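You operate a simulated robot arm through the tools that you are given. There is no shell and no other tool. Be economical: measure what you need, move in short steps, check, and stop when the job is done.

The job below is to be done with a simulated two-armed robot. You get a single attempt, and the scene is never put back.

JOB
Take the pink can with a loose valve cup from the top of the long steel bench and leave it on the free top of the set-down table. Pick up the small pink can from the top of the long steel bench with one hand, pass it to the other hand and put it on the back edge of the set-down table. Put the tape strip on the top of the square steel stand away on the top of the long steel bench. Take the tall white can from the top of the trial bench and put it in the small yellow bin. Open the left drawer of the side bench, take the green block from the top of the trial bench and leave it in the inside of the left drawer of the side bench and shut the drawer again. Any order will do. Set down upright: pink can with a loose valve cup, small pink can.

Only the result counts: the job must be done as asked and must still hold three seconds after the hand-in. Knocking over, shifting, dropping, spilling or breaking anything else fails it.

ROBOT AND FRAMES
Two 7-joint arms with two-finger grippers on one trunk, on a base that drives. Base frame: it is fixed to the floor where the robot stands at the start and does not move with it; the origin is under the middle of the robot, x ahead of it, y to its left, z up; the surface under the hand at the start is at about z = 880. Units: mm, rad, N and s.
The left shoulder is at the start at [42, 170, 1248], the right one opposite. With the tool pointing down near the work surface each hand reaches from about 160 to 660 mm from the robot's upright axis, wherever it stands, measured 20 degrees to its own side. Places, roughly: back edge of the set-down table (15x72 cm) [440, -2140, 880]; free top of the set-down table [700, -2000, 900]; green block (5x4x4 cm) [4100, 2500, 900]; inside of the left drawer of the side bench [6200, -600, 700]; left drawer of the side bench [6200, -600, 700]; pink can with a loose valve cup (5x5x14 cm) [500, 0, 900]; small pink can (4x4x11 cm) [700, 200, 900]; small yellow bin (20x15x14 cm) [3200, 2400, 900]; tall white can (6x6x17 cm) [3600, 2500, 900]; tape strip (16x5x3 cm) [-1300, 500, 900]; top of the long steel bench [700, -200, 900]. Payload 2.69 kg a hand.
The tool frame of a hand sits at the grasp point between the pads (the TCP): z along the fingers, y along the line on which they close. The tips reach 20 mm beyond it. Largest opening 100 mm; the body of the gripper starts 63 mm behind the TCP.
Orientation is that of the tool frame in the base frame, as [roll, pitch, yaw] about the fixed x, y, z axes, in that order (R = Rz(yaw) Ry(pitch) Rx(roll)). With the fingers straight down and closing along the base's y, the tool's x points along the base's -x, its y along +y and its z along -z.

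CONTROLS
- The arms move only by the tool nudge_tool. It takes "left_rows", "right_rows" or both (then of equal length, played together; a hand with none holds still); each is a list of rows, each a list of 3 entries, a list of its own where there are three numbers: the shift along the base's x, y, z in units of 400 mm (1.0 is 400 mm), then the turn, a rotation vector about the base's x, y, z in units of 45 degrees (1.0 is 45 degrees), then the finger opening in mm, from 0 to 100. In form: [[[dx, dy, dz], [wx, wy, wz], claw], ...]. A call has 1 to 10 rows; each row is the pose to reach, as a shift and turn from the pose commanded when the call began. A call with a number of a shift or a turn outside -1 to 1 is refused whole. Rows are played at 5 a second. More than 50 mm and 0.15 rad between two rows, or a gripper value outside its range, and nothing of the call is played. A pose out of reach is approached as far as the arm can. The call stops where the force on the tool passes 40 N (or 10 N more than at its start, if that is more) or the arm is blocked; 0.2 s more then pass. The fingers move at their own pace (about 108 mm/s each) and stop on an object; they squeeze with about 42 N. The grip force told is the motor's: it shows also when the fingers shut on nothing. Time passes only in rows, and 0.2 s behind the last, so rows that repeat a pose let the fingers close. The reply holds the time, the measured pose of the TCP, the force on the tool along the base axes, the opening and the grip force, in the units named above and with some noise, with the torque about the TCP (base axes, N m) and any sound that the robot's microphone picked up.
- Cameras (640 x 400 px; columns grow to the right, rows downward): "scene" is now at [179.6, -7.5, 1184.8]; the picture's right is [0.02, -1.00, -0.00], its down [-0.09, -0.00, -1.00] and it looks along [1.00, 0.02, -0.09] (base axes); focal length 214 px, centre (320, 200). "left" rides on the left gripper at [70, 19, -99] in its tool frame; the picture's right is [-0.26, 0.97, 0.00], its down [-0.75, -0.20, -0.63] and it looks along [-0.61, -0.16, 0.78] (tool axes); focal length 230 px, centre (320, 200). "right" rides on the right gripper at [70, -19, -99] in its tool frame; the picture's right is [0.26, 0.97, 0.00], its down [-0.75, 0.20, -0.63] and it looks along [-0.61, 0.16, 0.78] (tool axes); focal length 230 px, centre (320, 200). There is no depth. A picture from a camera that has moved, and an enlarged one, comes with that camera's place and axes in the base frame and with its lens. The place of the scene camera against the robot may be out by one fixed shift of up to 12 mm in any direction.
- camera(camera): a new picture of that camera. No time passes.
- slide_trunk(by): slides the trunk up (or, below 0, down) by that many mm; the arms and the scene camera ride with it, the base frame stays. It gives what a move gives, with no picture.
- base_move(legs): drives the robot by 1 to 6 legs, each [ahead, turn to the left] in mm and rad, along the robot's own axes; the way and the turn of a leg run together, so that a leg with both is an arc; at most 1500 mm and 3.142 rad a leg. The arms and the cameras ride along, it lands a little off, and it stops where it bumps. It gives what a move gives.
- aim_head(pan, tilt): turns the head with the scene camera to pan (to the left, within 1.047 rad either way) and tilt (down, from -0.506 to 1.204), counted from straight ahead of the robot. It gives what a move gives.
- enlarge(camera, box): a new picture of the part [left, top, right, bottom] of that camera's present view, enlarged. No time passes.
- close_job(): hands the job in; it is judged then, once.

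Work in short steps. Places have to be worked out from the pictures, the camera data and where the tool is seen: move nearer, look again, correct. Check each grasp and each placing, and mend what went wrong. You have 196 turns and 184 pictures in all, those below and enlarged ones among them. Open the grippers and draw the arms clear of the work before you hand the job in, unless the task says otherwise; then end with one line.

The tools are called after "Request:" by a JSON object that holds its "method" and its "body". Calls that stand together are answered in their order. nudge_tool: Moves the arms, as the interface text tells. Its arguments: {"type":"object","properties":{"left_rows":{"type":"array"},"right_rows":{"type":"array"}},"required":[]} The other tools are called the same way: slide_trunk (by) slides the trunk up or down; base_move (legs) drives the base; aim_head (pan, tilt) turns the head that bears the scene camera; camera (camera) takes a picture; enlarge (camera, box) takes an enlarged picture of a part of a camera's view; close_job () hands the job in.

At the start:

```text
clock: 0.0
left_tcp_pos: [435.1, 208.1, 1170.8]
left_orientation: [-3.141, -0.002, -3.14]
left_contact_force: [0.3, -0.3, -0.1]
left_moment: [-0.01, 0.01, 0.0]
left_grip_width: 100.0
left_gripper_force: 0.0
right_tcp_pos: [355.3, -79.1, 1190.0]
right_orientation: [-3.141, 0.0, -3.139]
right_contact_force: [0.0, -0.7, -0.1]
right_moment: [0.03, 0.02, 0.0]
right_grip_width: 100.0
right_gripper_force: 0.0
trunk travel left (down, up): [-475.0, 215.0]
robot x, y, heading: [0.4, -0.9, 0.004]
head pan, tilt: [0.023, 0.068]
```

scene: 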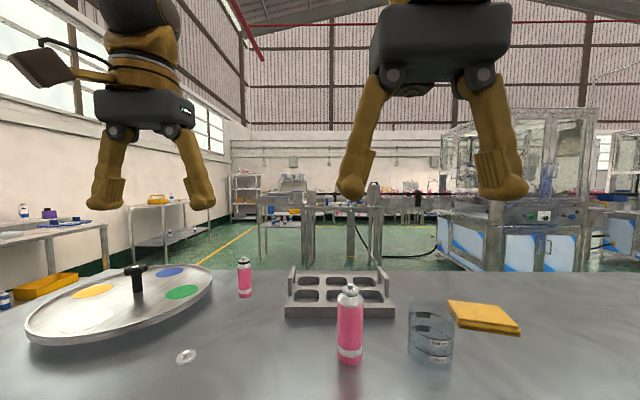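
right: 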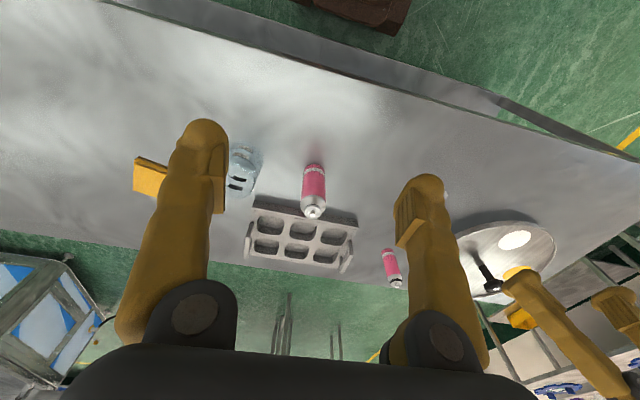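
left: 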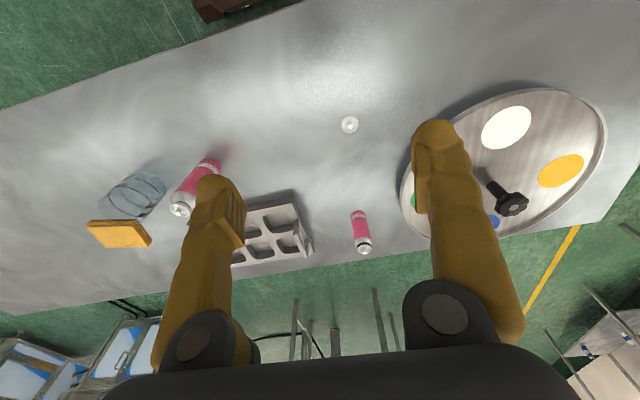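

The pink can stands near [516, -51] and the small pink can near [714, 200]. I take closer looks at both first.

Request:
{"method": "enlarge", "body": {"camera": "scene", "box": [220, 240, 480, 400]}}

Request:
{"method": "aim_head", "body": {"pan": 0, "tilt": 0.7}}

Request:
{"method": "camera", "body": {"camera": "scene"}}

```text
2.46 times, centred on (350, 320) of scene
camera zoom: at [179.6, -7.5, 1184.8], right [0.02, -1.0, 0.0], down [-0.09, 0.0, -1.0], along [1.0, 0.02, -0.09], focal length 528 px, centre (246, -95)
```

zoom: 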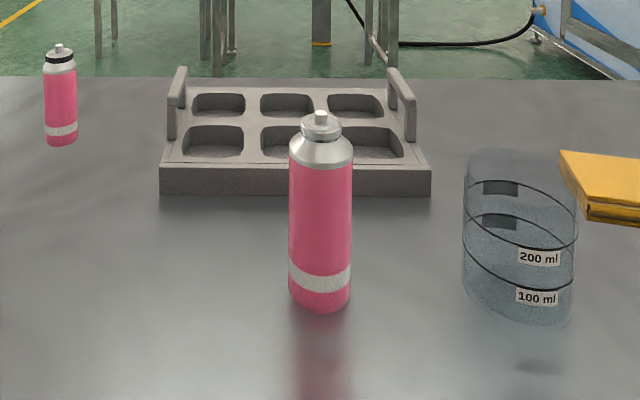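

```text
clock: 1.0
left_tcp_pos: [419.5, 208.2, 1176.1]
left_orientation: [-3.141, 0.014, -3.139]
left_contact_force: [1.1, -0.1, -0.1]
left_moment: [0.02, 0.06, -0.02]
left_grip_width: 99.9
left_gripper_force: 0.0
right_tcp_pos: [339.1, -78.8, 1195.4]
right_orientation: [-3.139, 0.014, -3.138]
right_contact_force: [0.2, 0.4, -0.1]
right_moment: [0.02, 0.03, 0.01]
right_grip_width: 100.1
right_gripper_force: 0.1
trunk travel left (down, up): [-475.0, 215.0]
robot x, y, heading: [0.1, 0.4, 0.004]
head pan, tilt: [0.0, 0.7]
```

```text
179 pictures are left
camera scene: at [173.5, -9.6, 1127.1], right [0.0, -1.0, 0.0], down [-0.66, 0.0, -0.75], along [0.75, 0.0, -0.66], focal length 214 px, centre (320, 200)
```

scene: 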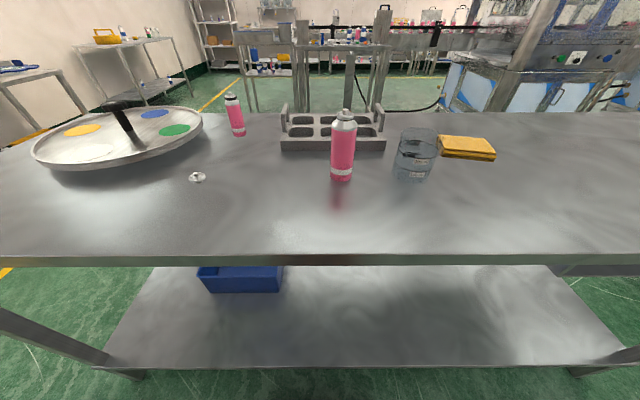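

Pink can base is about [533, -52], small can about [728, 205], which is a bit far. I look steeply down to see how far the base is from the bench.

Request:
{"method": "aim_head", "body": {"pan": 0, "tilt": 1.2}}

Request:
{"method": "camera", "body": {"camera": "scene"}}

```text
clock: 1.9
left_tcp_pos: [418.1, 207.8, 1177.0]
left_orientation: [-3.14, 0.013, -3.14]
left_contact_force: [0.2, 0.0, 0.4]
left_moment: [0.01, 0.0, 0.0]
left_grip_width: 100.0
left_gripper_force: 0.2
right_tcp_pos: [338.6, -78.9, 1195.2]
right_orientation: [-3.139, 0.017, -3.138]
right_contact_force: [0.1, -0.8, 0.1]
right_moment: [-0.01, -0.01, 0.04]
right_grip_width: 99.9
right_gripper_force: 0.1
trunk travel left (down, up): [-475.0, 215.0]
robot x, y, heading: [-0.7, -0.7, -0.001]
head pan, tilt: [0.0, 1.201]
```

```text
178 pictures are left
camera scene: at [142.6, -9.6, 1091.8], right [0.0, -1.0, 0.0], down [-0.94, 0.0, -0.35], along [0.35, 0.0, -0.94], focal length 214 px, centre (320, 200)
```

scene: 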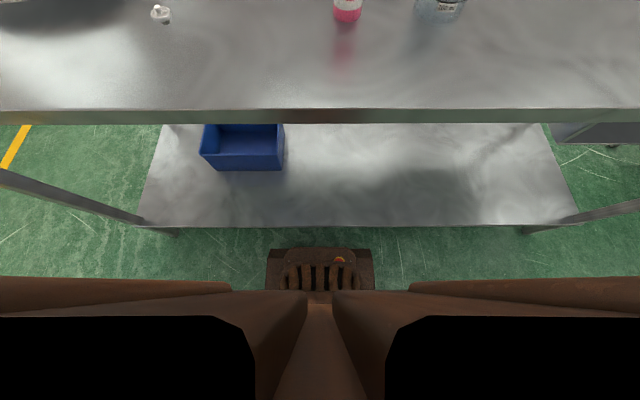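

The base front is about 60 mm short of the shelf. I bring the right hand over the pink can for a look.

Request:
{"method": "nudge_tool", "body": {"right_rows": [[[0.09, 0.0135, -0.0525], [0, 0, 0], 80], [[0.18, 0.027, -0.105], [0, 0, 0], 80], [[0.27, 0.04, -0.1575], [0, 0, 0], 80], [[0.36, 0.054, -0.21], [0, 0, 0], 80], [[0.453, 0.0675, -0.2625], [0, 0, 0], 80], [[0.453, 0.0675, -0.2625], [0, 0, 0], 80]]}}

Request:
{"method": "aim_head", "body": {"pan": 0, "tilt": 0.7}}

Request:
{"method": "camera", "body": {"camera": "right"}}

Request:
{"method": "camera", "body": {"camera": "scene"}}

```text
clock: 3.4
left_tcp_pos: [416.7, 208.7, 1178.3]
left_orientation: [3.141, 0.015, -3.141]
left_contact_force: [-0.2, -0.4, -0.5]
left_moment: [0.03, 0.01, 0.0]
left_grip_width: 100.1
left_gripper_force: 0.0
right_tcp_pos: [518.4, -53.9, 1086.3]
right_orientation: [-3.14, 0.015, -3.137]
right_contact_force: [-1.3, 0.3, 0.0]
right_moment: [0.0, -0.02, -0.02]
right_grip_width: 80.0
right_gripper_force: 0.1
trunk travel left (down, up): [-475.0, 215.0]
robot x, y, heading: [-5.5, 1.6, 0.001]
head pan, tilt: [0.0, 1.201]
```

```text
clock: 4.3
left_tcp_pos: [416.8, 208.8, 1176.7]
left_orientation: [3.141, 0.016, -3.14]
left_contact_force: [0.1, -0.6, 0.8]
left_moment: [0.02, 0.0, 0.0]
left_grip_width: 100.1
left_gripper_force: 0.0
right_tcp_pos: [519.0, -52.8, 1088.8]
right_orientation: [-3.14, 0.016, -3.138]
right_contact_force: [0.1, 0.3, -0.2]
right_moment: [0.0, 0.0, -0.03]
right_grip_width: 79.8
right_gripper_force: 0.1
trunk travel left (down, up): [-475.0, 215.0]
robot x, y, heading: [-0.8, -1.6, -0.001]
head pan, tilt: [0.0, 0.7]
```

```text
177 pictures are left
camera right: at [447.5, -72.4, 1184.6], right [-0.26, 0.97, -0.01], down [0.74, 0.2, 0.64], along [0.62, 0.16, -0.77], focal length 230 px, centre (320, 200)
```

right: 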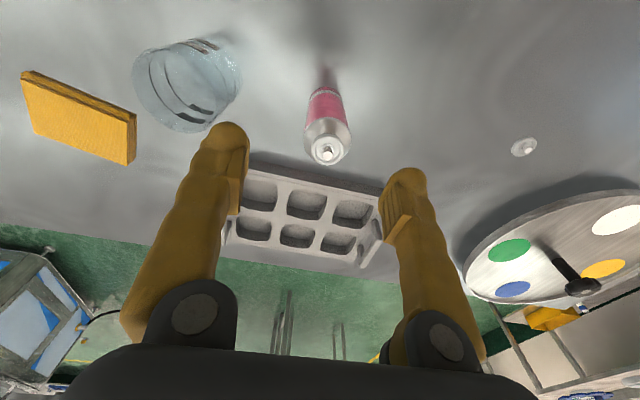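

```text
176 pictures are left
camera scene: at [172.0, -9.6, 1127.2], right [0.0, -1.0, 0.0], down [-0.66, 0.0, -0.75], along [0.75, 0.0, -0.66], focal length 214 px, centre (320, 200)
```

scene: 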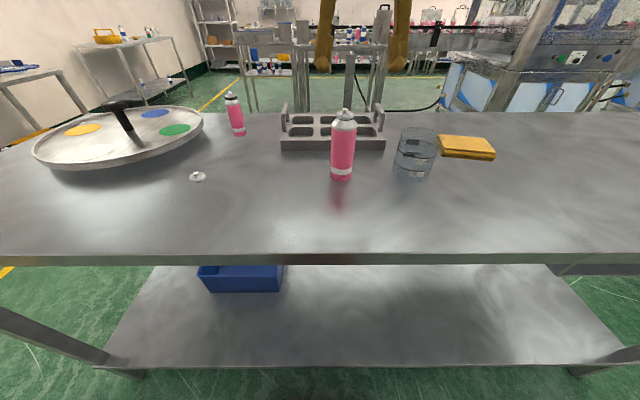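

Combining the views, the can axis is near [537, -46] with its top about z 1010-1020. I align above it and look again.

Request:
{"method": "nudge_tool", "body": {"right_rows": [[[0.045, 0.015, -0.05], [0, 0, 0], 80], [[0.045, 0.015, -0.09], [0, 0, 0], 80], [[0.045, 0.015, -0.09], [0, 0, 0], 80]]}}

Request:
{"method": "camera", "body": {"camera": "right"}}

Request:
{"method": "camera", "body": {"camera": "scene"}}

```text
clock: 5.1
left_tcp_pos: [418.1, 207.6, 1176.5]
left_orientation: [-3.14, 0.014, -3.139]
left_contact_force: [0.3, 0.5, -0.3]
left_moment: [0.01, 0.0, 0.0]
left_grip_width: 99.7
left_gripper_force: 0.1
right_tcp_pos: [538.0, -48.2, 1052.4]
right_orientation: [-3.141, 0.015, -3.138]
right_contact_force: [-0.1, -0.5, -0.1]
right_moment: [-0.02, 0.04, 0.02]
right_grip_width: 80.0
right_gripper_force: 0.1
trunk travel left (down, up): [-475.0, 215.0]
robot x, y, heading: [0.0, 1.1, -0.003]
head pan, tilt: [0.0, 0.7]
```

```text
175 pictures are left
camera right: at [465.7, -66.1, 1149.4], right [-0.26, 0.97, -0.01], down [0.74, 0.2, 0.64], along [0.62, 0.16, -0.77], focal length 230 px, centre (320, 200)
```

right: 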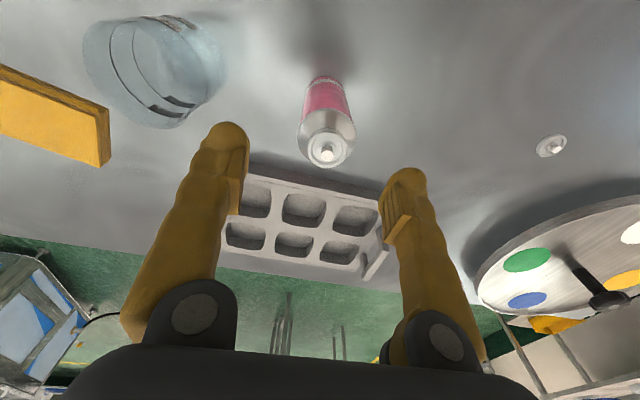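

```text
174 pictures are left
camera scene: at [172.5, -9.5, 1127.2], right [0.0, -1.0, 0.0], down [-0.66, 0.0, -0.75], along [0.75, 0.0, -0.66], focal length 214 px, centre (320, 200)
```

scene: 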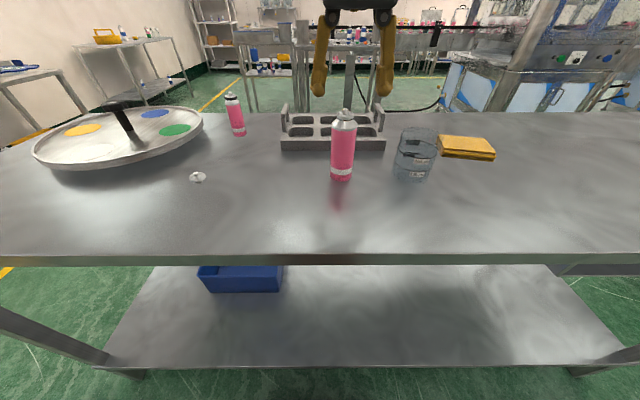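

The can lines up between the fingers at about [539, -45]. I lower to z≈970 and close.

Request:
{"method": "nudge_tool", "body": {"right_rows": [[[0.002, 0.007, -0.07], [0, 0, 0], 80], [[0.002, 0.007, -0.14], [0, 0, 0], 80], [[0.002, 0.007, -0.203], [0, 0, 0], 80], [[0.002, 0.007, -0.203], [0, 0, 0], 80]]}}

Request:
{"method": "camera", "body": {"camera": "right"}}

Request:
{"method": "camera", "body": {"camera": "scene"}}

```text
clock: 6.1
left_tcp_pos: [417.3, 208.6, 1177.7]
left_orientation: [3.141, 0.015, -3.139]
left_contact_force: [-0.3, 0.3, 0.1]
left_moment: [0.03, -0.01, 0.02]
left_grip_width: 100.0
left_gripper_force: 0.0
right_tcp_pos: [537.2, -42.4, 972.1]
right_orientation: [-3.141, 0.017, -3.14]
right_contact_force: [0.3, -0.7, -0.1]
right_moment: [-0.02, -0.02, 0.03]
right_grip_width: 80.3
right_gripper_force: 0.2
trunk travel left (down, up): [-475.0, 215.0]
robot x, y, heading: [-0.9, 3.4, -0.001]
head pan, tilt: [0.0, 0.7]
```

```text
173 pictures are left
camera right: at [466.8, -61.6, 1070.0], right [-0.26, 0.97, -0.01], down [0.74, 0.2, 0.64], along [0.62, 0.16, -0.77], focal length 230 px, centre (320, 200)
```

right: 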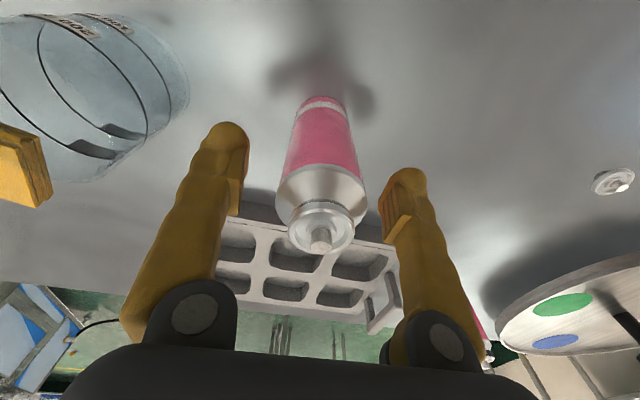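

```text
172 pictures are left
camera scene: at [171.9, -9.6, 1127.3], right [0.0, -1.0, 0.0], down [-0.66, 0.0, -0.75], along [0.75, 0.0, -0.66], focal length 214 px, centre (320, 200)
```

scene: 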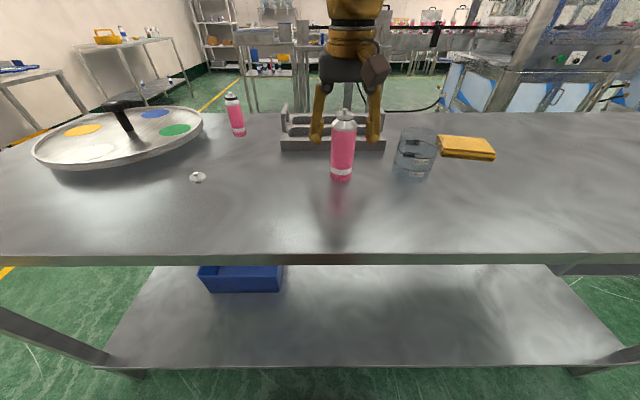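

The can is centred between the pads. I close on it and lift a little.

Request:
{"method": "nudge_tool", "body": {"right_rows": [[[0, 0, 0], [0, 0, 0], 40], [[0, 0, 0], [0, 0, 0], 40], [[0, 0, 0], [0, 0, 0], 40], [[0, 0, 0.05], [0, 0, 0], 40], [[0, 0, 0.15], [0, 0, 0], 40], [[0, 0, 0.25], [0, 0, 0], 40], [[-0.05, 0, 0.35], [0, 0, 0], 40]]}}

Request:
{"method": "camera", "body": {"camera": "right"}}

```text
clock: 7.7
left_tcp_pos: [415.3, 207.5, 1177.7]
left_orientation: [3.141, 0.016, -3.138]
left_contact_force: [0.0, -0.3, 1.0]
left_moment: [0.03, -0.06, -0.02]
left_grip_width: 100.0
left_gripper_force: 0.1
right_tcp_pos: [517.4, -43.4, 1114.0]
right_orientation: [-3.141, 0.015, -3.138]
right_contact_force: [0.2, -0.5, -0.4]
right_moment: [0.03, -0.02, 0.01]
right_grip_width: 42.6
right_gripper_force: 42.1
trunk travel left (down, up): [-475.0, 215.0]
robot x, y, heading: [0.5, -1.5, -0.0]
head pan, tilt: [0.0, 0.7]
```

```text
171 pictures are left
camera right: at [446.2, -62.4, 1211.0], right [-0.26, 0.97, -0.01], down [0.74, 0.2, 0.64], along [0.62, 0.16, -0.77], focal length 230 px, centre (320, 200)
```

right: 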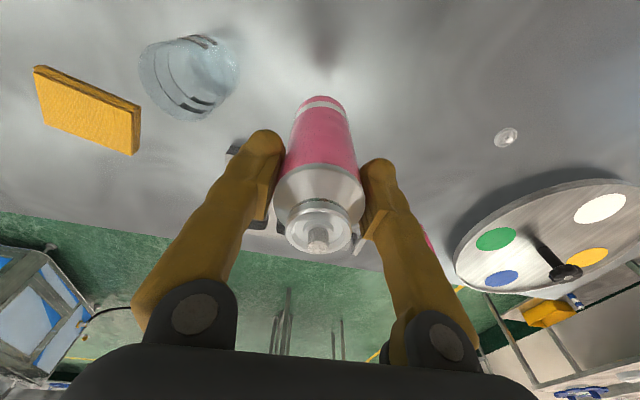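

Held (42.6 mm). The small can reads about [730, 218], so I drive ahead 50 mm for reach.

Request:
{"method": "nudge_tool", "body": {"right_rows": [[[-0.05, -0.06, 0.1], [0, 0, 0], 40], [[-0.1, -0.12, 0.16], [0, 0, 0], 40], [[-0.15, -0.18, 0.18], [0, 0, 0], 40], [[-0.2, -0.25, 0.18], [0, 0, 0], 40]]}}

Request:
{"method": "base_move", "body": {"legs": [[50, 0]]}}

```text
refused: row 1 steps farther than a row can; nothing moved
```

```text
clock: 8.6
left_tcp_pos: [471.4, 209.2, 1175.1]
left_orientation: [-3.14, 0.011, -3.138]
left_contact_force: [1.1, 0.8, 0.1]
left_moment: [-0.02, 0.06, -0.02]
left_grip_width: 100.1
left_gripper_force: 0.1
right_tcp_pos: [573.2, -44.7, 1112.3]
right_orientation: [-3.139, 0.013, -3.138]
right_contact_force: [1.3, 0.5, -1.1]
right_moment: [0.04, 0.06, -0.01]
right_grip_width: 42.6
right_gripper_force: 42.0
trunk travel left (down, up): [-475.0, 215.0]
robot x, y, heading: [51.3, -0.2, -0.004]
head pan, tilt: [0.0, 0.7]
```

I retract the right hand with the can up and to the right, and bring the left hand, tilted 30° forward, toward the small can.

Request:
{"method": "nudge_tool", "body": {"left_rows": [[[0.09, 0.004, -0.035], [0, -0.13, 0], 80], [[0.18, 0.008, -0.07], [0, -0.26, 0], 80], [[0.27, 0.011, -0.105], [0, -0.39, 0], 80], [[0.36, 0.015, -0.14], [0, -0.52, 0], 80], [[0.45, 0.019, -0.175], [0, -0.65, 0], 80], [[0.54, 0.022, -0.21], [0, -0.667, 0], 80], [[0.54, 0.022, -0.21], [0, -0.667, 0], 80]], "right_rows": [[[-0.05, -0.04, 0.035], [0, 0, 0], 40], [[-0.1, -0.08, 0.07], [0, 0, 0], 40], [[-0.15, -0.12, 0.105], [0, 0, 0], 40], [[-0.2, -0.16, 0.14], [0, 0, 0], 40], [[-0.25, -0.2, 0.175], [0, 0, 0], 40], [[-0.3, -0.24, 0.2], [0, 0, 0], 40], [[-0.3, -0.24, 0.2], [0, 0, 0], 40]]}}

Request:
{"method": "camera", "body": {"camera": "left"}}

Request:
{"method": "camera", "body": {"camera": "scene"}}

```text
clock: 10.2
left_tcp_pos: [665.5, 214.8, 1101.8]
left_orientation: [3.141, 0.555, -3.138]
left_contact_force: [-0.1, -0.3, -0.1]
left_moment: [-0.03, 0.0, 0.01]
left_grip_width: 80.0
left_gripper_force: 0.1
right_tcp_pos: [430.9, -140.3, 1200.4]
right_orientation: [-3.139, 0.031, -3.139]
right_contact_force: [-0.3, 0.0, 0.0]
right_moment: [-0.03, -0.03, 0.02]
right_grip_width: 42.5
right_gripper_force: 41.9
trunk travel left (down, up): [-475.0, 215.0]
robot x, y, heading: [53.6, 4.2, 0.003]
head pan, tilt: [0.0, 0.7]
```

```text
170 pictures are left
camera left: at [553.9, 234.9, 1149.7], right [0.22, 0.97, 0.14], down [0.31, -0.2, 0.93], along [0.93, -0.16, -0.34], focal length 230 px, centre (320, 200)
```

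left: 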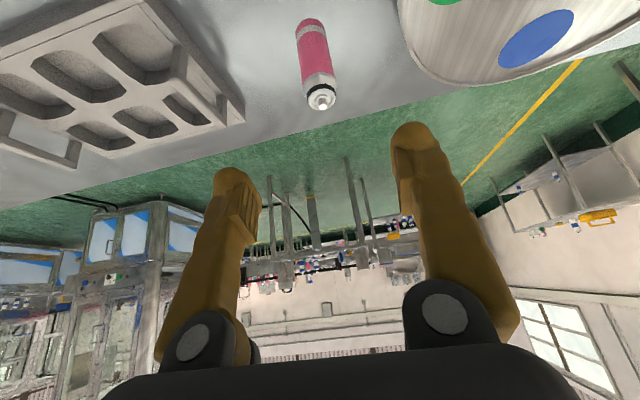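

```text
169 pictures are left
camera scene: at [222.4, -9.5, 1127.3], right [0.0, -1.0, 0.0], down [-0.66, 0.0, -0.75], along [0.75, 0.0, -0.66], focal length 214 px, centre (320, 200)
```

scene: 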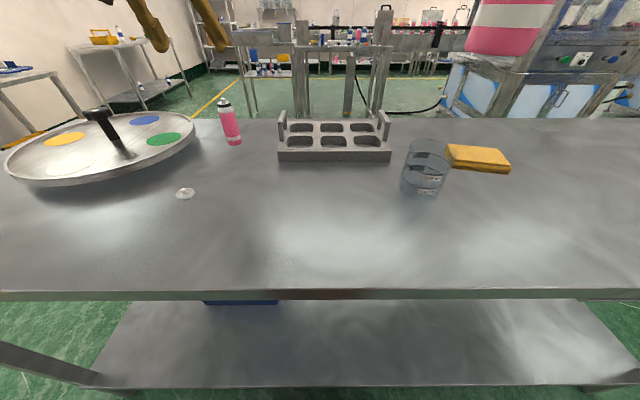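

The can's near bottom edge reads x≈726, so its axis is about [743, 221] with the top near z 975. I move over it with a 70 mm opening and check.

Request:
{"method": "nudge_tool", "body": {"left_rows": [[[0.08, 0.007, -0.05], [0, 0, 0], 70], [[0.16, 0.013, -0.1], [0, 0, 0], 70], [[0.19, 0.015, -0.15], [0, 0, 0], 70], [[0.19, 0.015, -0.15], [0, 0, 0], 70]]}}

Request:
{"method": "camera", "body": {"camera": "left"}}

Request:
{"method": "camera", "body": {"camera": "scene"}}

```text
clock: 11.2
left_tcp_pos: [738.1, 222.0, 1042.2]
left_orientation: [-3.14, 0.555, -3.139]
left_contact_force: [0.1, 0.7, -0.1]
left_moment: [-0.02, -0.01, 0.0]
left_grip_width: 69.9
left_gripper_force: 0.1
right_tcp_pos: [431.0, -140.6, 1200.2]
right_orientation: [-3.139, 0.032, -3.138]
right_contact_force: [-0.6, 0.3, -0.9]
right_moment: [-0.03, -0.01, 0.0]
right_grip_width: 42.7
right_gripper_force: 41.5
trunk travel left (down, up): [-475.0, 215.0]
robot x, y, heading: [51.2, -2.5, -0.002]
head pan, tilt: [0.0, 0.7]
```

```text
168 pictures are left
camera left: at [627.7, 240.9, 1089.7], right [0.22, 0.97, 0.14], down [0.31, -0.2, 0.93], along [0.93, -0.16, -0.34], focal length 230 px, centre (320, 200)
```

left: 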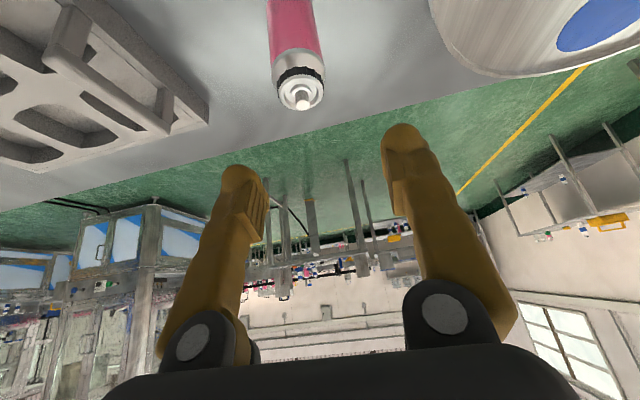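

```text
167 pictures are left
camera scene: at [222.3, -9.8, 1127.4], right [0.0, -1.0, 0.0], down [-0.66, 0.0, -0.75], along [0.75, 0.0, -0.66], focal length 214 px, centre (320, 200)
```

scene: 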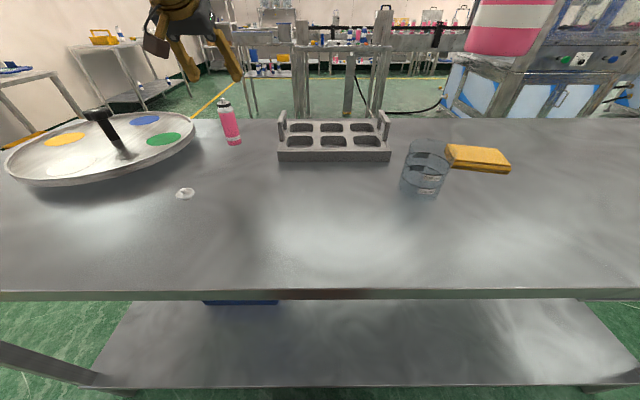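

Its y is about 219-220; I step down further to z≈1000 and look again.

Request:
{"method": "nudge_tool", "body": {"left_rows": [[[0.005, -0.005, -0.06], [0, 0, 0], 70], [[0.005, -0.005, -0.12], [0, 0, 0], 70], [[0.005, -0.005, -0.12], [0, 0, 0], 70]]}}

Request:
{"method": "camera", "body": {"camera": "left"}}

Request:
{"method": "enlarge", "body": {"camera": "scene", "box": [130, 20, 330, 180]}}

```text
clock: 11.9
left_tcp_pos: [725.2, 218.4, 1004.7]
left_orientation: [-3.141, 0.572, -3.14]
left_contact_force: [-1.4, -0.7, -0.8]
left_moment: [0.02, -0.07, 0.04]
left_grip_width: 70.2
left_gripper_force: 0.1
right_tcp_pos: [406.1, -141.3, 1191.7]
right_orientation: [-3.138, -0.001, -3.138]
right_contact_force: [-1.4, -0.3, -1.1]
right_moment: [0.0, -0.08, -0.01]
right_grip_width: 42.5
right_gripper_force: 42.2
trunk travel left (down, up): [-475.0, 215.0]
robot x, y, heading: [52.3, -0.8, -0.002]
head pan, tilt: [0.0, 0.7]
stopped in row 3 (left hand): the arm was blocked; the commanded pose is now the measured one
```

```text
166 pictures are left
camera left: at [614.1, 237.7, 1050.1], right [0.21, 0.97, 0.14], down [0.29, -0.2, 0.94], along [0.93, -0.16, -0.32], focal length 230 px, centre (320, 200)
```

left: 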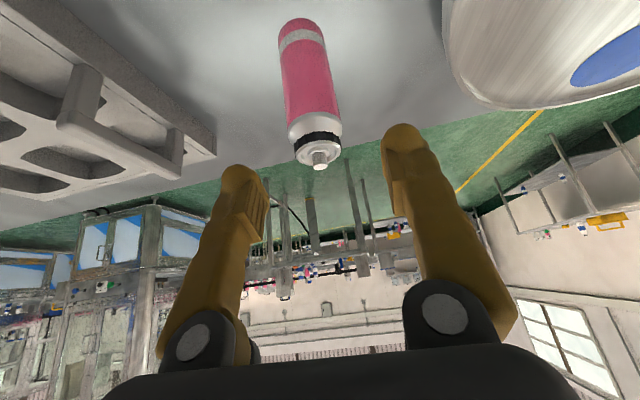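

```text
2.50 times, centred on (230, 100) of scene
camera zoom: at [219.7, -10.1, 1127.9], right [0.0, -1.0, 0.0], down [-0.66, 0.0, -0.76], along [0.76, 0.0, -0.66], focal length 536 px, centre (545, 450)
```

zoom: 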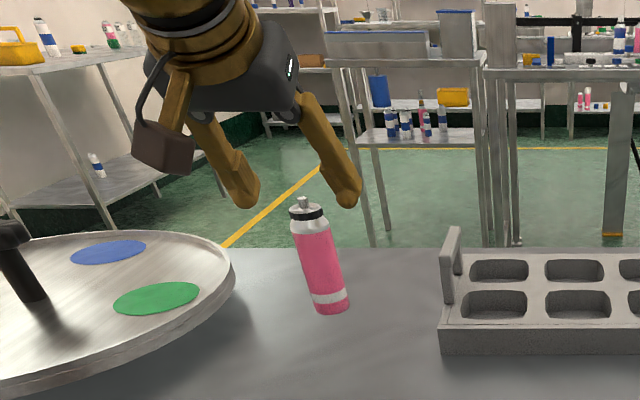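

The arm reports blocked short of the target without tool force. I look at the whole scene to see what limits it.

Request:
{"method": "camera", "body": {"camera": "scene"}}

Request:
{"method": "nudge_tool", "body": {"left_rows": [[[0, 0, 0], [0, 0, 0], 70], [[0, 0, 0], [0, 0, 0], 70]]}}

```text
164 pictures are left
camera scene: at [219.7, -10.1, 1127.9], right [0.0, -1.0, 0.0], down [-0.66, 0.0, -0.76], along [0.76, 0.0, -0.66], focal length 214 px, centre (320, 200)
```

scene: 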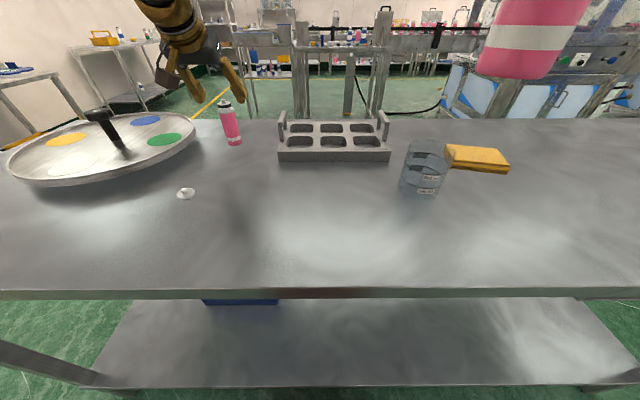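

```text
clock: 12.5
left_tcp_pos: [728.1, 219.8, 1001.1]
left_orientation: [-3.142, 0.568, -3.14]
left_contact_force: [-0.6, -0.2, 0.1]
left_moment: [0.01, 0.0, 0.0]
left_grip_width: 69.9
left_gripper_force: 0.0
right_tcp_pos: [410.9, -140.7, 1190.3]
right_orientation: [-3.138, 0.0, -3.139]
right_contact_force: [-0.1, -0.2, 0.1]
right_moment: [-0.01, -0.02, 0.0]
right_grip_width: 42.5
right_gripper_force: 41.8
trunk travel left (down, up): [-475.0, 215.0]
robot x, y, heading: [51.6, 1.1, -0.005]
head pan, tilt: [0.0, 0.7]
```

I try a small forward move at this height to see whether it's a reach limit.

Request:
{"method": "nudge_tool", "body": {"left_rows": [[[0.02, 0, 0], [0, 0, 0], 70], [[0.04, 0, 0], [0, 0, 0], 70], [[0.04, 0, 0], [0, 0, 0], 70]]}}

Request:
{"method": "camera", "body": {"camera": "left"}}

```text
clock: 13.3
left_tcp_pos: [726.6, 217.8, 1013.7]
left_orientation: [3.141, 0.587, -3.137]
left_contact_force: [-1.2, -0.1, 0.3]
left_moment: [0.02, -0.07, 0.0]
left_grip_width: 69.9
left_gripper_force: 0.2
right_tcp_pos: [383.6, -140.6, 1174.7]
right_orientation: [-3.137, -0.053, -3.138]
right_contact_force: [-0.8, -0.5, -0.3]
right_moment: [0.03, -0.07, -0.01]
right_grip_width: 42.3
right_gripper_force: 41.9
trunk travel left (down, up): [-475.0, 215.0]
robot x, y, heading: [50.3, 1.2, -0.0]
head pan, tilt: [0.0, 0.7]
stopped in row 3 (left hand): the arm was blocked; the commanded pose is now the measured one
```

```text
163 pictures are left
camera left: at [614.9, 236.9, 1058.6], right [0.21, 0.97, 0.14], down [0.28, -0.2, 0.94], along [0.94, -0.16, -0.31], focal length 230 px, centre (320, 200)
```

left: 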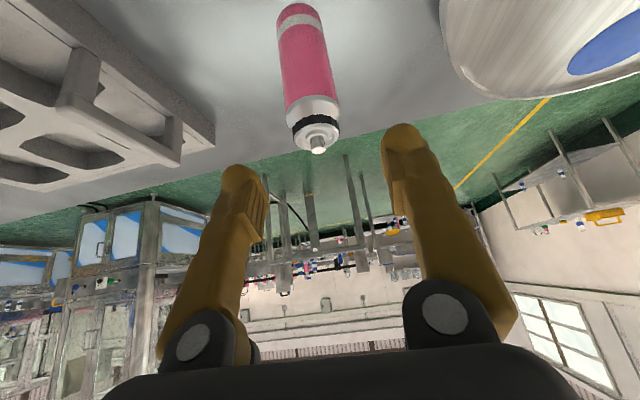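

The body seems to rock while the arm strains, so I back the left hand off to free space and read again.

Request:
{"method": "nudge_tool", "body": {"left_rows": [[[-0.06, 0, 0.04], [0, 0, 0], 70], [[-0.12, 0, 0.08], [0, 0, 0], 70], [[-0.18, 0, 0.12], [0, 0, 0], 70], [[-0.18, 0, 0.12], [0, 0, 0], 70], [[-0.18, 0, 0.12], [0, 0, 0], 70]]}}

Request:
{"method": "aim_head", "body": {"pan": 0.3, "tilt": 0.3}}

Request:
{"method": "camera", "body": {"camera": "scene"}}

```text
clock: 14.6
left_tcp_pos: [656.1, 220.6, 1060.1]
left_orientation: [-3.142, 0.583, -3.138]
left_contact_force: [-0.8, -0.2, -0.2]
left_moment: [-0.03, 0.0, 0.01]
left_grip_width: 70.1
left_gripper_force: 0.1
right_tcp_pos: [387.2, -141.1, 1175.5]
right_orientation: [-3.138, -0.053, -3.137]
right_contact_force: [-0.6, -0.3, -0.8]
right_moment: [-0.01, -0.03, -0.01]
right_grip_width: 42.5
right_gripper_force: 42.5
trunk travel left (down, up): [-475.0, 215.0]
robot x, y, heading: [49.9, -1.0, 0.004]
head pan, tilt: [0.0, 0.7]
```

```text
clock: 15.4
left_tcp_pos: [657.6, 220.6, 1058.9]
left_orientation: [-3.141, 0.584, -3.138]
left_contact_force: [-0.7, 0.2, -0.2]
left_moment: [0.03, 0.01, 0.02]
left_grip_width: 70.0
left_gripper_force: 0.1
right_tcp_pos: [388.4, -141.1, 1176.7]
right_orientation: [-3.138, -0.052, -3.136]
right_contact_force: [-0.8, -0.1, 0.4]
right_moment: [0.0, -0.01, 0.0]
right_grip_width: 42.5
right_gripper_force: 41.9
trunk travel left (down, up): [-475.0, 215.0]
robot x, y, heading: [45.7, 1.0, 0.002]
head pan, tilt: [0.3, 0.3]
```

```text
162 pictures are left
camera scene: at [227.7, 17.9, 1163.2], right [0.29, -0.96, -0.01], down [-0.3, -0.09, -0.95], along [0.91, 0.28, -0.31], focal length 214 px, centre (320, 200)
```

scene: 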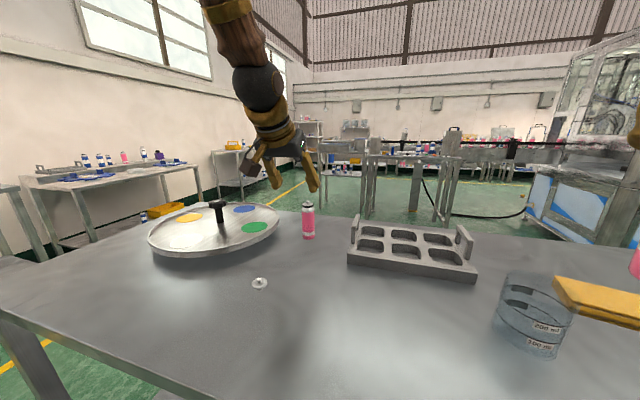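

Nothing is in the way, so it is a reach limit that is worse lower down. I raise both hands (levelling the right one), then lower the trunk 150 mm so the shoulder is nearer the can's height.

Request:
{"method": "nudge_tool", "body": {"left_rows": [[[0, 0, 0.08], [0, 0, 0], 70], [[0, 0, 0.16], [0, 0, 0], 70], [[0, 0, 0.24], [0, 0, 0], 70], [[0, 0, 0.25], [0, 0, 0], 70]], "right_rows": [[[0.02, 0, 0.08], [0, -0.03, 0], 40], [[0.04, 0, 0.16], [0, -0.06, 0], 40], [[0.06, 0, 0.24], [0, -0.067, 0], 40], [[0.06, 0, 0.25], [0, -0.067, 0], 40]]}}

Request:
{"method": "slide_trunk", "body": {"by": -150}}

```text
clock: 16.4
left_tcp_pos: [659.7, 219.9, 1159.2]
left_orientation: [-3.141, 0.583, -3.138]
left_contact_force: [-0.2, -0.2, 0.6]
left_moment: [-0.04, 0.05, 0.02]
left_grip_width: 70.0
left_gripper_force: 0.0
right_tcp_pos: [417.4, -139.0, 1290.4]
right_orientation: [-3.136, 0.045, -3.137]
right_contact_force: [-0.2, -0.4, -0.2]
right_moment: [0.0, 0.03, -0.01]
right_grip_width: 42.6
right_gripper_force: 41.9
trunk travel left (down, up): [-475.0, 215.0]
robot x, y, heading: [52.9, 3.0, -0.002]
head pan, tilt: [0.3, 0.3]
```

```text
clock: 18.2
left_tcp_pos: [660.4, 218.7, 1009.3]
left_orientation: [3.141, 0.582, -3.137]
left_contact_force: [0.2, 0.0, 0.7]
left_moment: [0.0, -0.03, 0.0]
left_grip_width: 69.9
left_gripper_force: 0.0
right_tcp_pos: [417.2, -139.2, 1141.0]
right_orientation: [-3.135, 0.052, -3.137]
right_contact_force: [-0.7, -0.3, 0.3]
right_moment: [-0.04, 0.0, 0.01]
right_grip_width: 42.8
right_gripper_force: 42.1
trunk travel left (down, up): [-325.0, 365.0]
robot x, y, heading: [51.4, -2.3, -0.002]
head pan, tilt: [0.3, 0.3]
```

The trunk lowered cleanly. Now the left hand goes forward at z≈1005.

Request:
{"method": "nudge_tool", "body": {"left_rows": [[[0.07, 0.002, 0], [0, 0, 0], 70], [[0.14, 0.003, 0], [0, 0, 0], 70], [[0.195, 0.003, 0], [0, 0, 0], 70], [[0.195, 0.003, 0], [0, 0, 0], 70]]}}

Request:
{"method": "camera", "body": {"camera": "left"}}

Request:
{"method": "camera", "body": {"camera": "scene"}}

```text
clock: 19.2
left_tcp_pos: [740.0, 218.2, 1008.5]
left_orientation: [-3.141, 0.583, -3.138]
left_contact_force: [-0.1, -0.2, -0.9]
left_moment: [-0.01, 0.03, -0.01]
left_grip_width: 70.2
left_gripper_force: 0.2
right_tcp_pos: [417.3, -140.1, 1140.7]
right_orientation: [-3.138, 0.052, -3.138]
right_contact_force: [-0.7, 0.3, -0.8]
right_moment: [0.0, 0.01, -0.01]
right_grip_width: 42.8
right_gripper_force: 42.0
trunk travel left (down, up): [-325.0, 365.0]
robot x, y, heading: [50.2, 2.8, 0.001]
head pan, tilt: [0.3, 0.3]
```

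```text
161 pictures are left
camera left: at [627.8, 237.1, 1052.4], right [0.21, 0.97, 0.14], down [0.28, -0.2, 0.94], along [0.94, -0.16, -0.31], focal length 230 px, centre (320, 200)
```

left: 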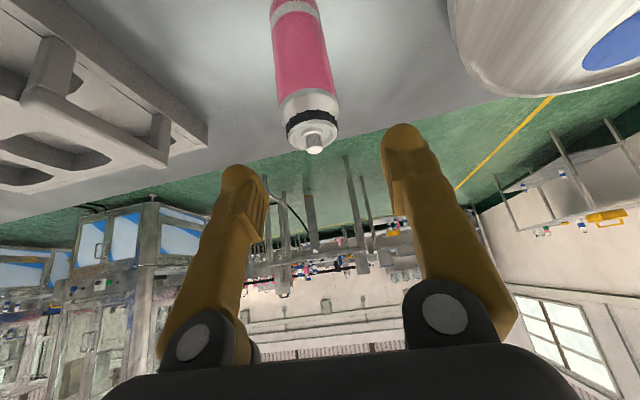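

```text
160 pictures are left
camera scene: at [224.8, 17.9, 1013.4], right [0.3, -0.96, -0.01], down [-0.3, -0.09, -0.95], along [0.91, 0.28, -0.31], focal length 214 px, centre (320, 200)
```

scene: 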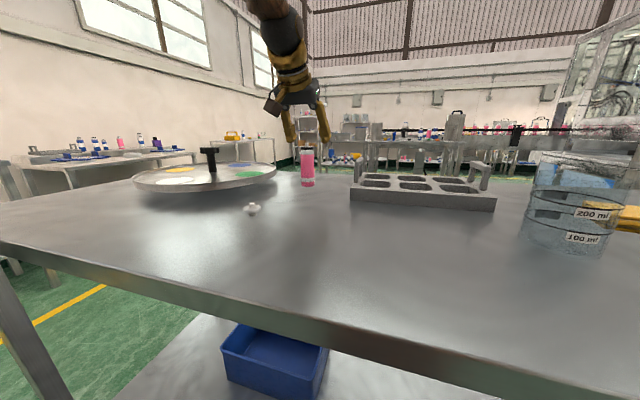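

The can axis is about [748, 219]. I lower the left hand around its upper part.

Request:
{"method": "nudge_tool", "body": {"left_rows": [[[0.02, 0.002, -0.05], [0, 0, 0], 70], [[0.02, 0.002, -0.1], [0, 0, 0], 70], [[0.02, 0.002, -0.145], [0, 0, 0], 70], [[0.02, 0.002, -0.145], [0, 0, 0], 70]]}}

Request:
{"method": "camera", "body": {"camera": "left"}}

Request:
{"method": "enlarge", "body": {"camera": "scene", "box": [220, 60, 420, 220]}}

```text
clock: 20.2
left_tcp_pos: [745.2, 220.2, 951.0]
left_orientation: [-3.141, 0.583, -3.138]
left_contact_force: [0.3, 0.5, -0.5]
left_moment: [-0.01, -0.04, -0.04]
left_grip_width: 70.1
left_gripper_force: 0.0
right_tcp_pos: [417.5, -139.3, 1141.1]
right_orientation: [-3.138, 0.053, -3.138]
right_contact_force: [-1.0, 0.2, -0.7]
right_moment: [0.04, 0.01, 0.01]
right_grip_width: 42.4
right_gripper_force: 41.9
trunk travel left (down, up): [-325.0, 365.0]
robot x, y, heading: [47.4, 0.7, 0.0]
head pan, tilt: [0.3, 0.3]
```

```text
159 pictures are left
camera left: at [633.7, 238.3, 994.4], right [0.21, 0.97, 0.14], down [0.28, -0.2, 0.94], along [0.94, -0.16, -0.31], focal length 230 px, centre (320, 200)
```

left: 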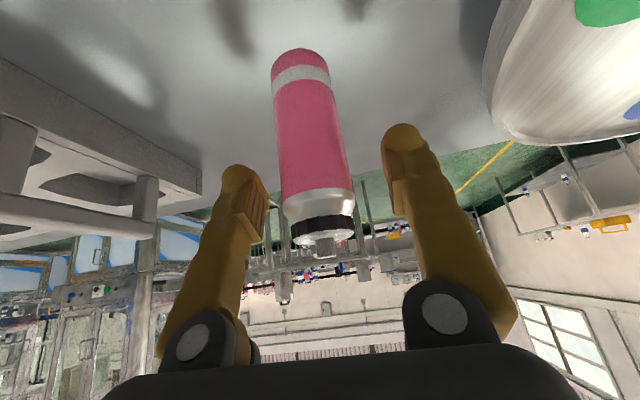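

```text
2.50 times, centred on (320, 140) of scene
camera zoom: at [225.0, 17.9, 1013.4], right [0.3, -0.96, -0.01], down [-0.3, -0.09, -0.95], along [0.91, 0.28, -0.31], focal length 536 px, centre (320, 350)
```

zoom: 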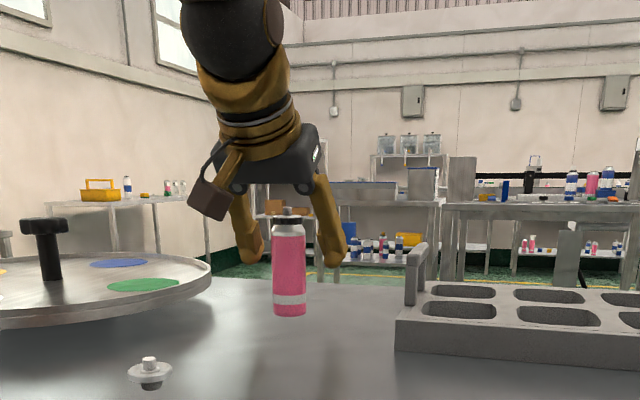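

The can is centred between the pads. I drop 8 mm more, close and lift slightly.

Request:
{"method": "nudge_tool", "body": {"left_rows": [[[0.008, 0, -0.02], [0, 0, 0], 70], [[0.008, 0, -0.02], [0, 0, 0], 30], [[0.008, 0, -0.02], [0, 0, 0], 30], [[0.008, 0, -0.02], [0, 0, 0], 30], [[0.008, 0, 0.05], [0, 0, 0], 30], [[0.008, 0, 0.15], [0, 0, 0], 30], [[-0.05, 0, 0.2], [0, 0, 0], 30]]}}

Request:
{"method": "camera", "body": {"camera": "left"}}

Request:
{"method": "camera", "body": {"camera": "scene"}}

```text
clock: 21.8
left_tcp_pos: [725.2, 221.7, 1034.8]
left_orientation: [-3.142, 0.585, -3.138]
left_contact_force: [-0.1, 0.1, 0.6]
left_moment: [0.0, 0.0, 0.04]
left_grip_width: 30.1
left_gripper_force: 0.0
right_tcp_pos: [414.6, -139.3, 1140.4]
right_orientation: [-3.138, 0.053, -3.139]
right_contact_force: [0.3, -0.3, -0.9]
right_moment: [-0.07, -0.02, 0.0]
right_grip_width: 42.7
right_gripper_force: 41.4
trunk travel left (down, up): [-325.0, 365.0]
robot x, y, heading: [48.7, 1.2, 0.0]
head pan, tilt: [0.3, 0.3]
```

```text
157 pictures are left
camera left: at [612.9, 240.0, 1077.7], right [0.21, 0.97, 0.14], down [0.28, -0.2, 0.94], along [0.94, -0.16, -0.31], focal length 230 px, centre (320, 200)
```

left: 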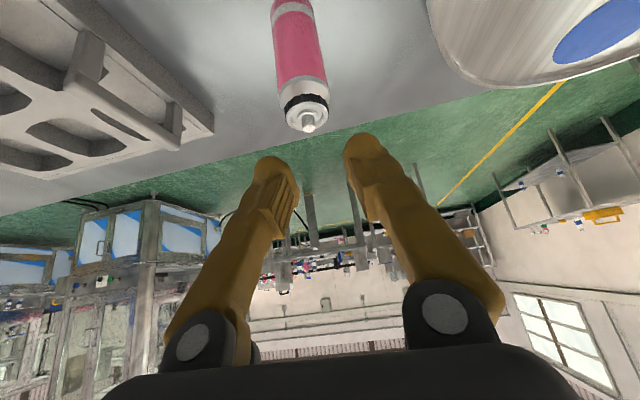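

```text
156 pictures are left
camera scene: at [224.2, 17.8, 1013.5], right [0.3, -0.96, -0.01], down [-0.3, -0.09, -0.95], along [0.91, 0.28, -0.31], focal length 214 px, centre (320, 200)
```

scene: 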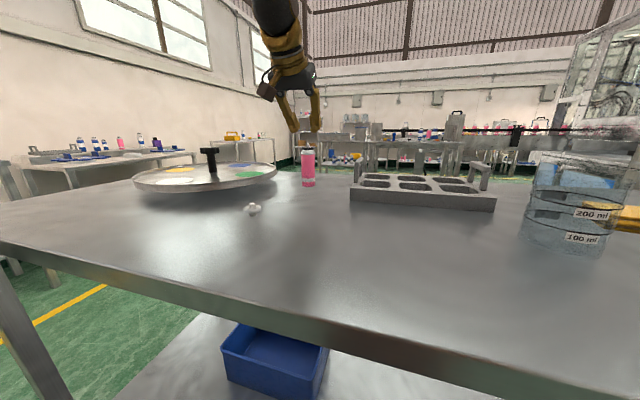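

The fingers stopped at my commanded 30 mm without force, and triangulation puts the can right where I closed, so it must be thinner than 30 mm. I go back down and close further.

Request:
{"method": "nudge_tool", "body": {"left_rows": [[[0.03, -0.005, 0.02], [0, 0, 0], 60], [[0.058, -0.008, 0], [0, 0, 0], 60], [[0.058, -0.008, -0.11], [0, 0, 0], 60], [[0.058, -0.008, -0.21], [0, 0, 0], 60], [[0.058, -0.008, -0.225], [0, 0, 0], 60], [[0.058, -0.008, -0.225], [0, 0, 0], 60]]}}

Request:
{"method": "camera", "body": {"camera": "left"}}

```text
clock: 23.2
left_tcp_pos: [749.4, 219.2, 941.3]
left_orientation: [3.141, 0.582, -3.138]
left_contact_force: [-0.7, -0.6, -0.7]
left_moment: [-0.04, -0.01, 0.02]
left_grip_width: 60.1
left_gripper_force: 0.1
right_tcp_pos: [416.8, -139.7, 1140.0]
right_orientation: [-3.136, 0.052, -3.139]
right_contact_force: [0.0, -0.2, -0.9]
right_moment: [0.03, 0.01, 0.02]
right_grip_width: 42.6
right_gripper_force: 42.7
trunk travel left (down, up): [-325.0, 365.0]
robot x, y, heading: [49.1, 0.2, -0.001]
head pan, tilt: [0.3, 0.3]
```

```text
155 pictures are left
camera left: at [636.6, 237.9, 985.2], right [0.21, 0.97, 0.14], down [0.28, -0.2, 0.94], along [0.94, -0.16, -0.31], focal length 230 px, centre (320, 200)
```

left: 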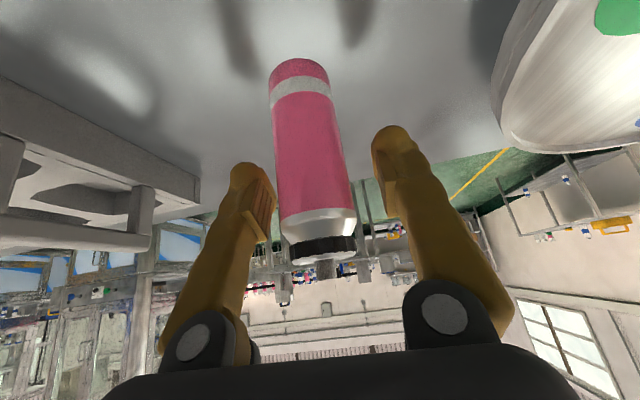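

Aligned; closing further and checking the width before lifting.

Request:
{"method": "nudge_tool", "body": {"left_rows": [[[0, -0.006, 0], [0, 0, 0], 15], [[0, -0.006, 0], [0, 0, 0], 15], [[0, -0.006, 0], [0, 0, 0], 15], [[0, -0.006, 0], [0, 0, 0], 15]]}}

Request:
{"method": "camera", "body": {"camera": "left"}}

```text
clock: 24.2
left_tcp_pos: [749.0, 217.6, 941.2]
left_orientation: [-3.141, 0.581, -3.138]
left_contact_force: [0.8, 0.9, 1.1]
left_moment: [-0.01, 0.04, 0.03]
left_grip_width: 25.7
left_gripper_force: 41.4
right_tcp_pos: [416.0, -140.2, 1140.4]
right_orientation: [-3.139, 0.052, -3.139]
right_contact_force: [-0.5, -0.2, -1.1]
right_moment: [0.03, 0.0, 0.01]
right_grip_width: 42.5
right_gripper_force: 42.3
trunk travel left (down, up): [-325.0, 365.0]
robot x, y, heading: [50.9, 0.8, -0.001]
head pan, tilt: [0.3, 0.3]
```

```text
154 pictures are left
camera left: at [637.0, 235.8, 985.1], right [0.21, 0.97, 0.14], down [0.28, -0.2, 0.94], along [0.94, -0.16, -0.31], focal length 230 px, centre (320, 200)
```

left: 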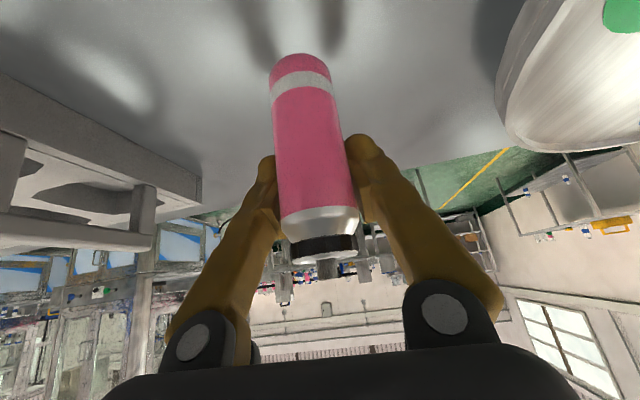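

It reports 25.7 mm with full grip force, but the can looks wider. I enlarge the view to verify how the fingers hold it.

Request:
{"method": "enlarge", "body": {"camera": "left", "box": [220, 100, 420, 300]}}

Request:
{"method": "enlarge", "body": {"camera": "scene", "box": [260, 100, 360, 200]}}

```text
2.00 times, centred on (320, 200) of left
camera zoom: at [637.0, 235.8, 985.1], right [0.21, 0.97, 0.14], down [0.28, -0.2, 0.94], along [0.94, -0.16, -0.31], focal length 460 px, centre (320, 200)
```

zoom: 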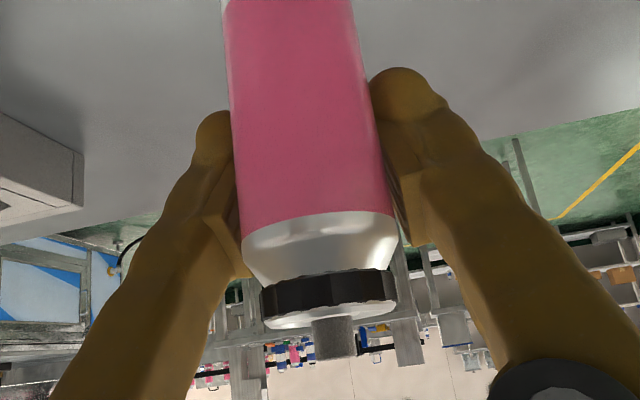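

```text
4.00 times, centred on (310, 150) of scene
camera zoom: at [225.1, 17.9, 1013.3], right [0.3, -0.96, -0.01], down [-0.3, -0.09, -0.95], along [0.91, 0.28, -0.31], focal length 858 px, centre (360, 400)
```

zoom: 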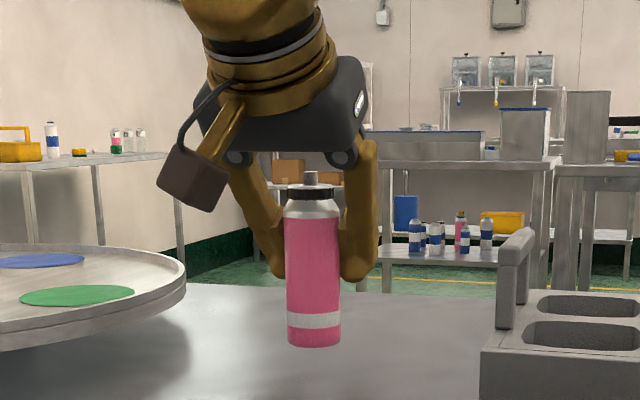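

The can sits on the near side of the fingers: it's pinched on a chord about 25 mm off. I open, pull the hand back 25 mm and close again.

Request:
{"method": "nudge_tool", "body": {"left_rows": [[[0, 0, 0], [0, 0, 0], 60], [[0, 0, 0], [0, 0, 0], 60], [[-0.03, 0, 0], [0, 0, 0], 60], [[-0.06, 0, 0], [0, 0, 0], 60], [[-0.06, 0, 0], [0, 0, 0], 60]]}}

Request:
{"method": "enlarge", "body": {"camera": "scene", "box": [260, 100, 360, 200]}}

Request:
{"method": "camera", "body": {"camera": "left"}}

```text
clock: 25.4
left_tcp_pos: [724.1, 217.5, 939.9]
left_orientation: [-3.142, 0.583, -3.138]
left_contact_force: [-0.2, 0.0, 0.4]
left_moment: [0.0, -0.01, -0.01]
left_grip_width: 60.0
left_gripper_force: 0.1
right_tcp_pos: [416.2, -140.0, 1139.1]
right_orientation: [-3.138, 0.05, -3.137]
right_contact_force: [0.0, -0.5, -0.6]
right_moment: [0.01, 0.01, -0.01]
right_grip_width: 42.3
right_gripper_force: 41.8
trunk travel left (down, up): [-325.0, 365.0]
robot x, y, heading: [53.0, -0.3, 0.002]
head pan, tilt: [0.3, 0.3]
```

```text
4.00 times, centred on (310, 150) of scene
camera zoom: at [225.2, 17.9, 1013.3], right [0.3, -0.96, -0.01], down [-0.3, -0.09, -0.95], along [0.91, 0.28, -0.31], focal length 858 px, centre (360, 400)
```

zoom: 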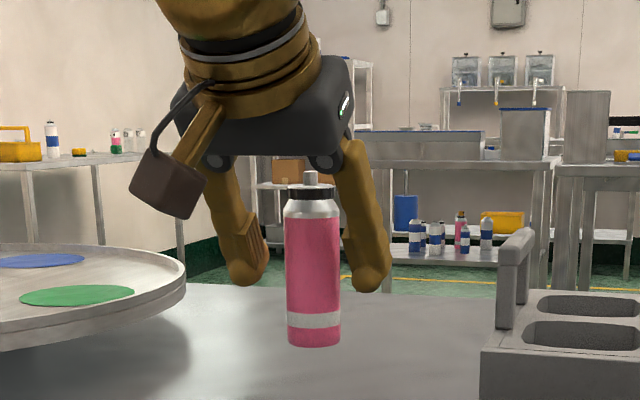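

```text
150 pictures are left
camera left: at [612.4, 236.2, 984.0], right [0.21, 0.97, 0.14], down [0.28, -0.2, 0.94], along [0.94, -0.16, -0.31], focal length 230 px, centre (320, 200)
```

left: 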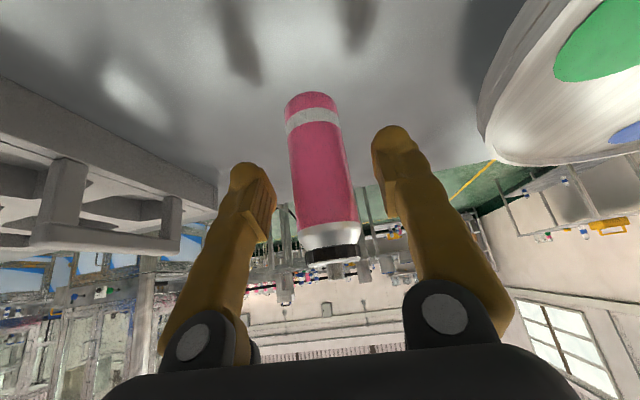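

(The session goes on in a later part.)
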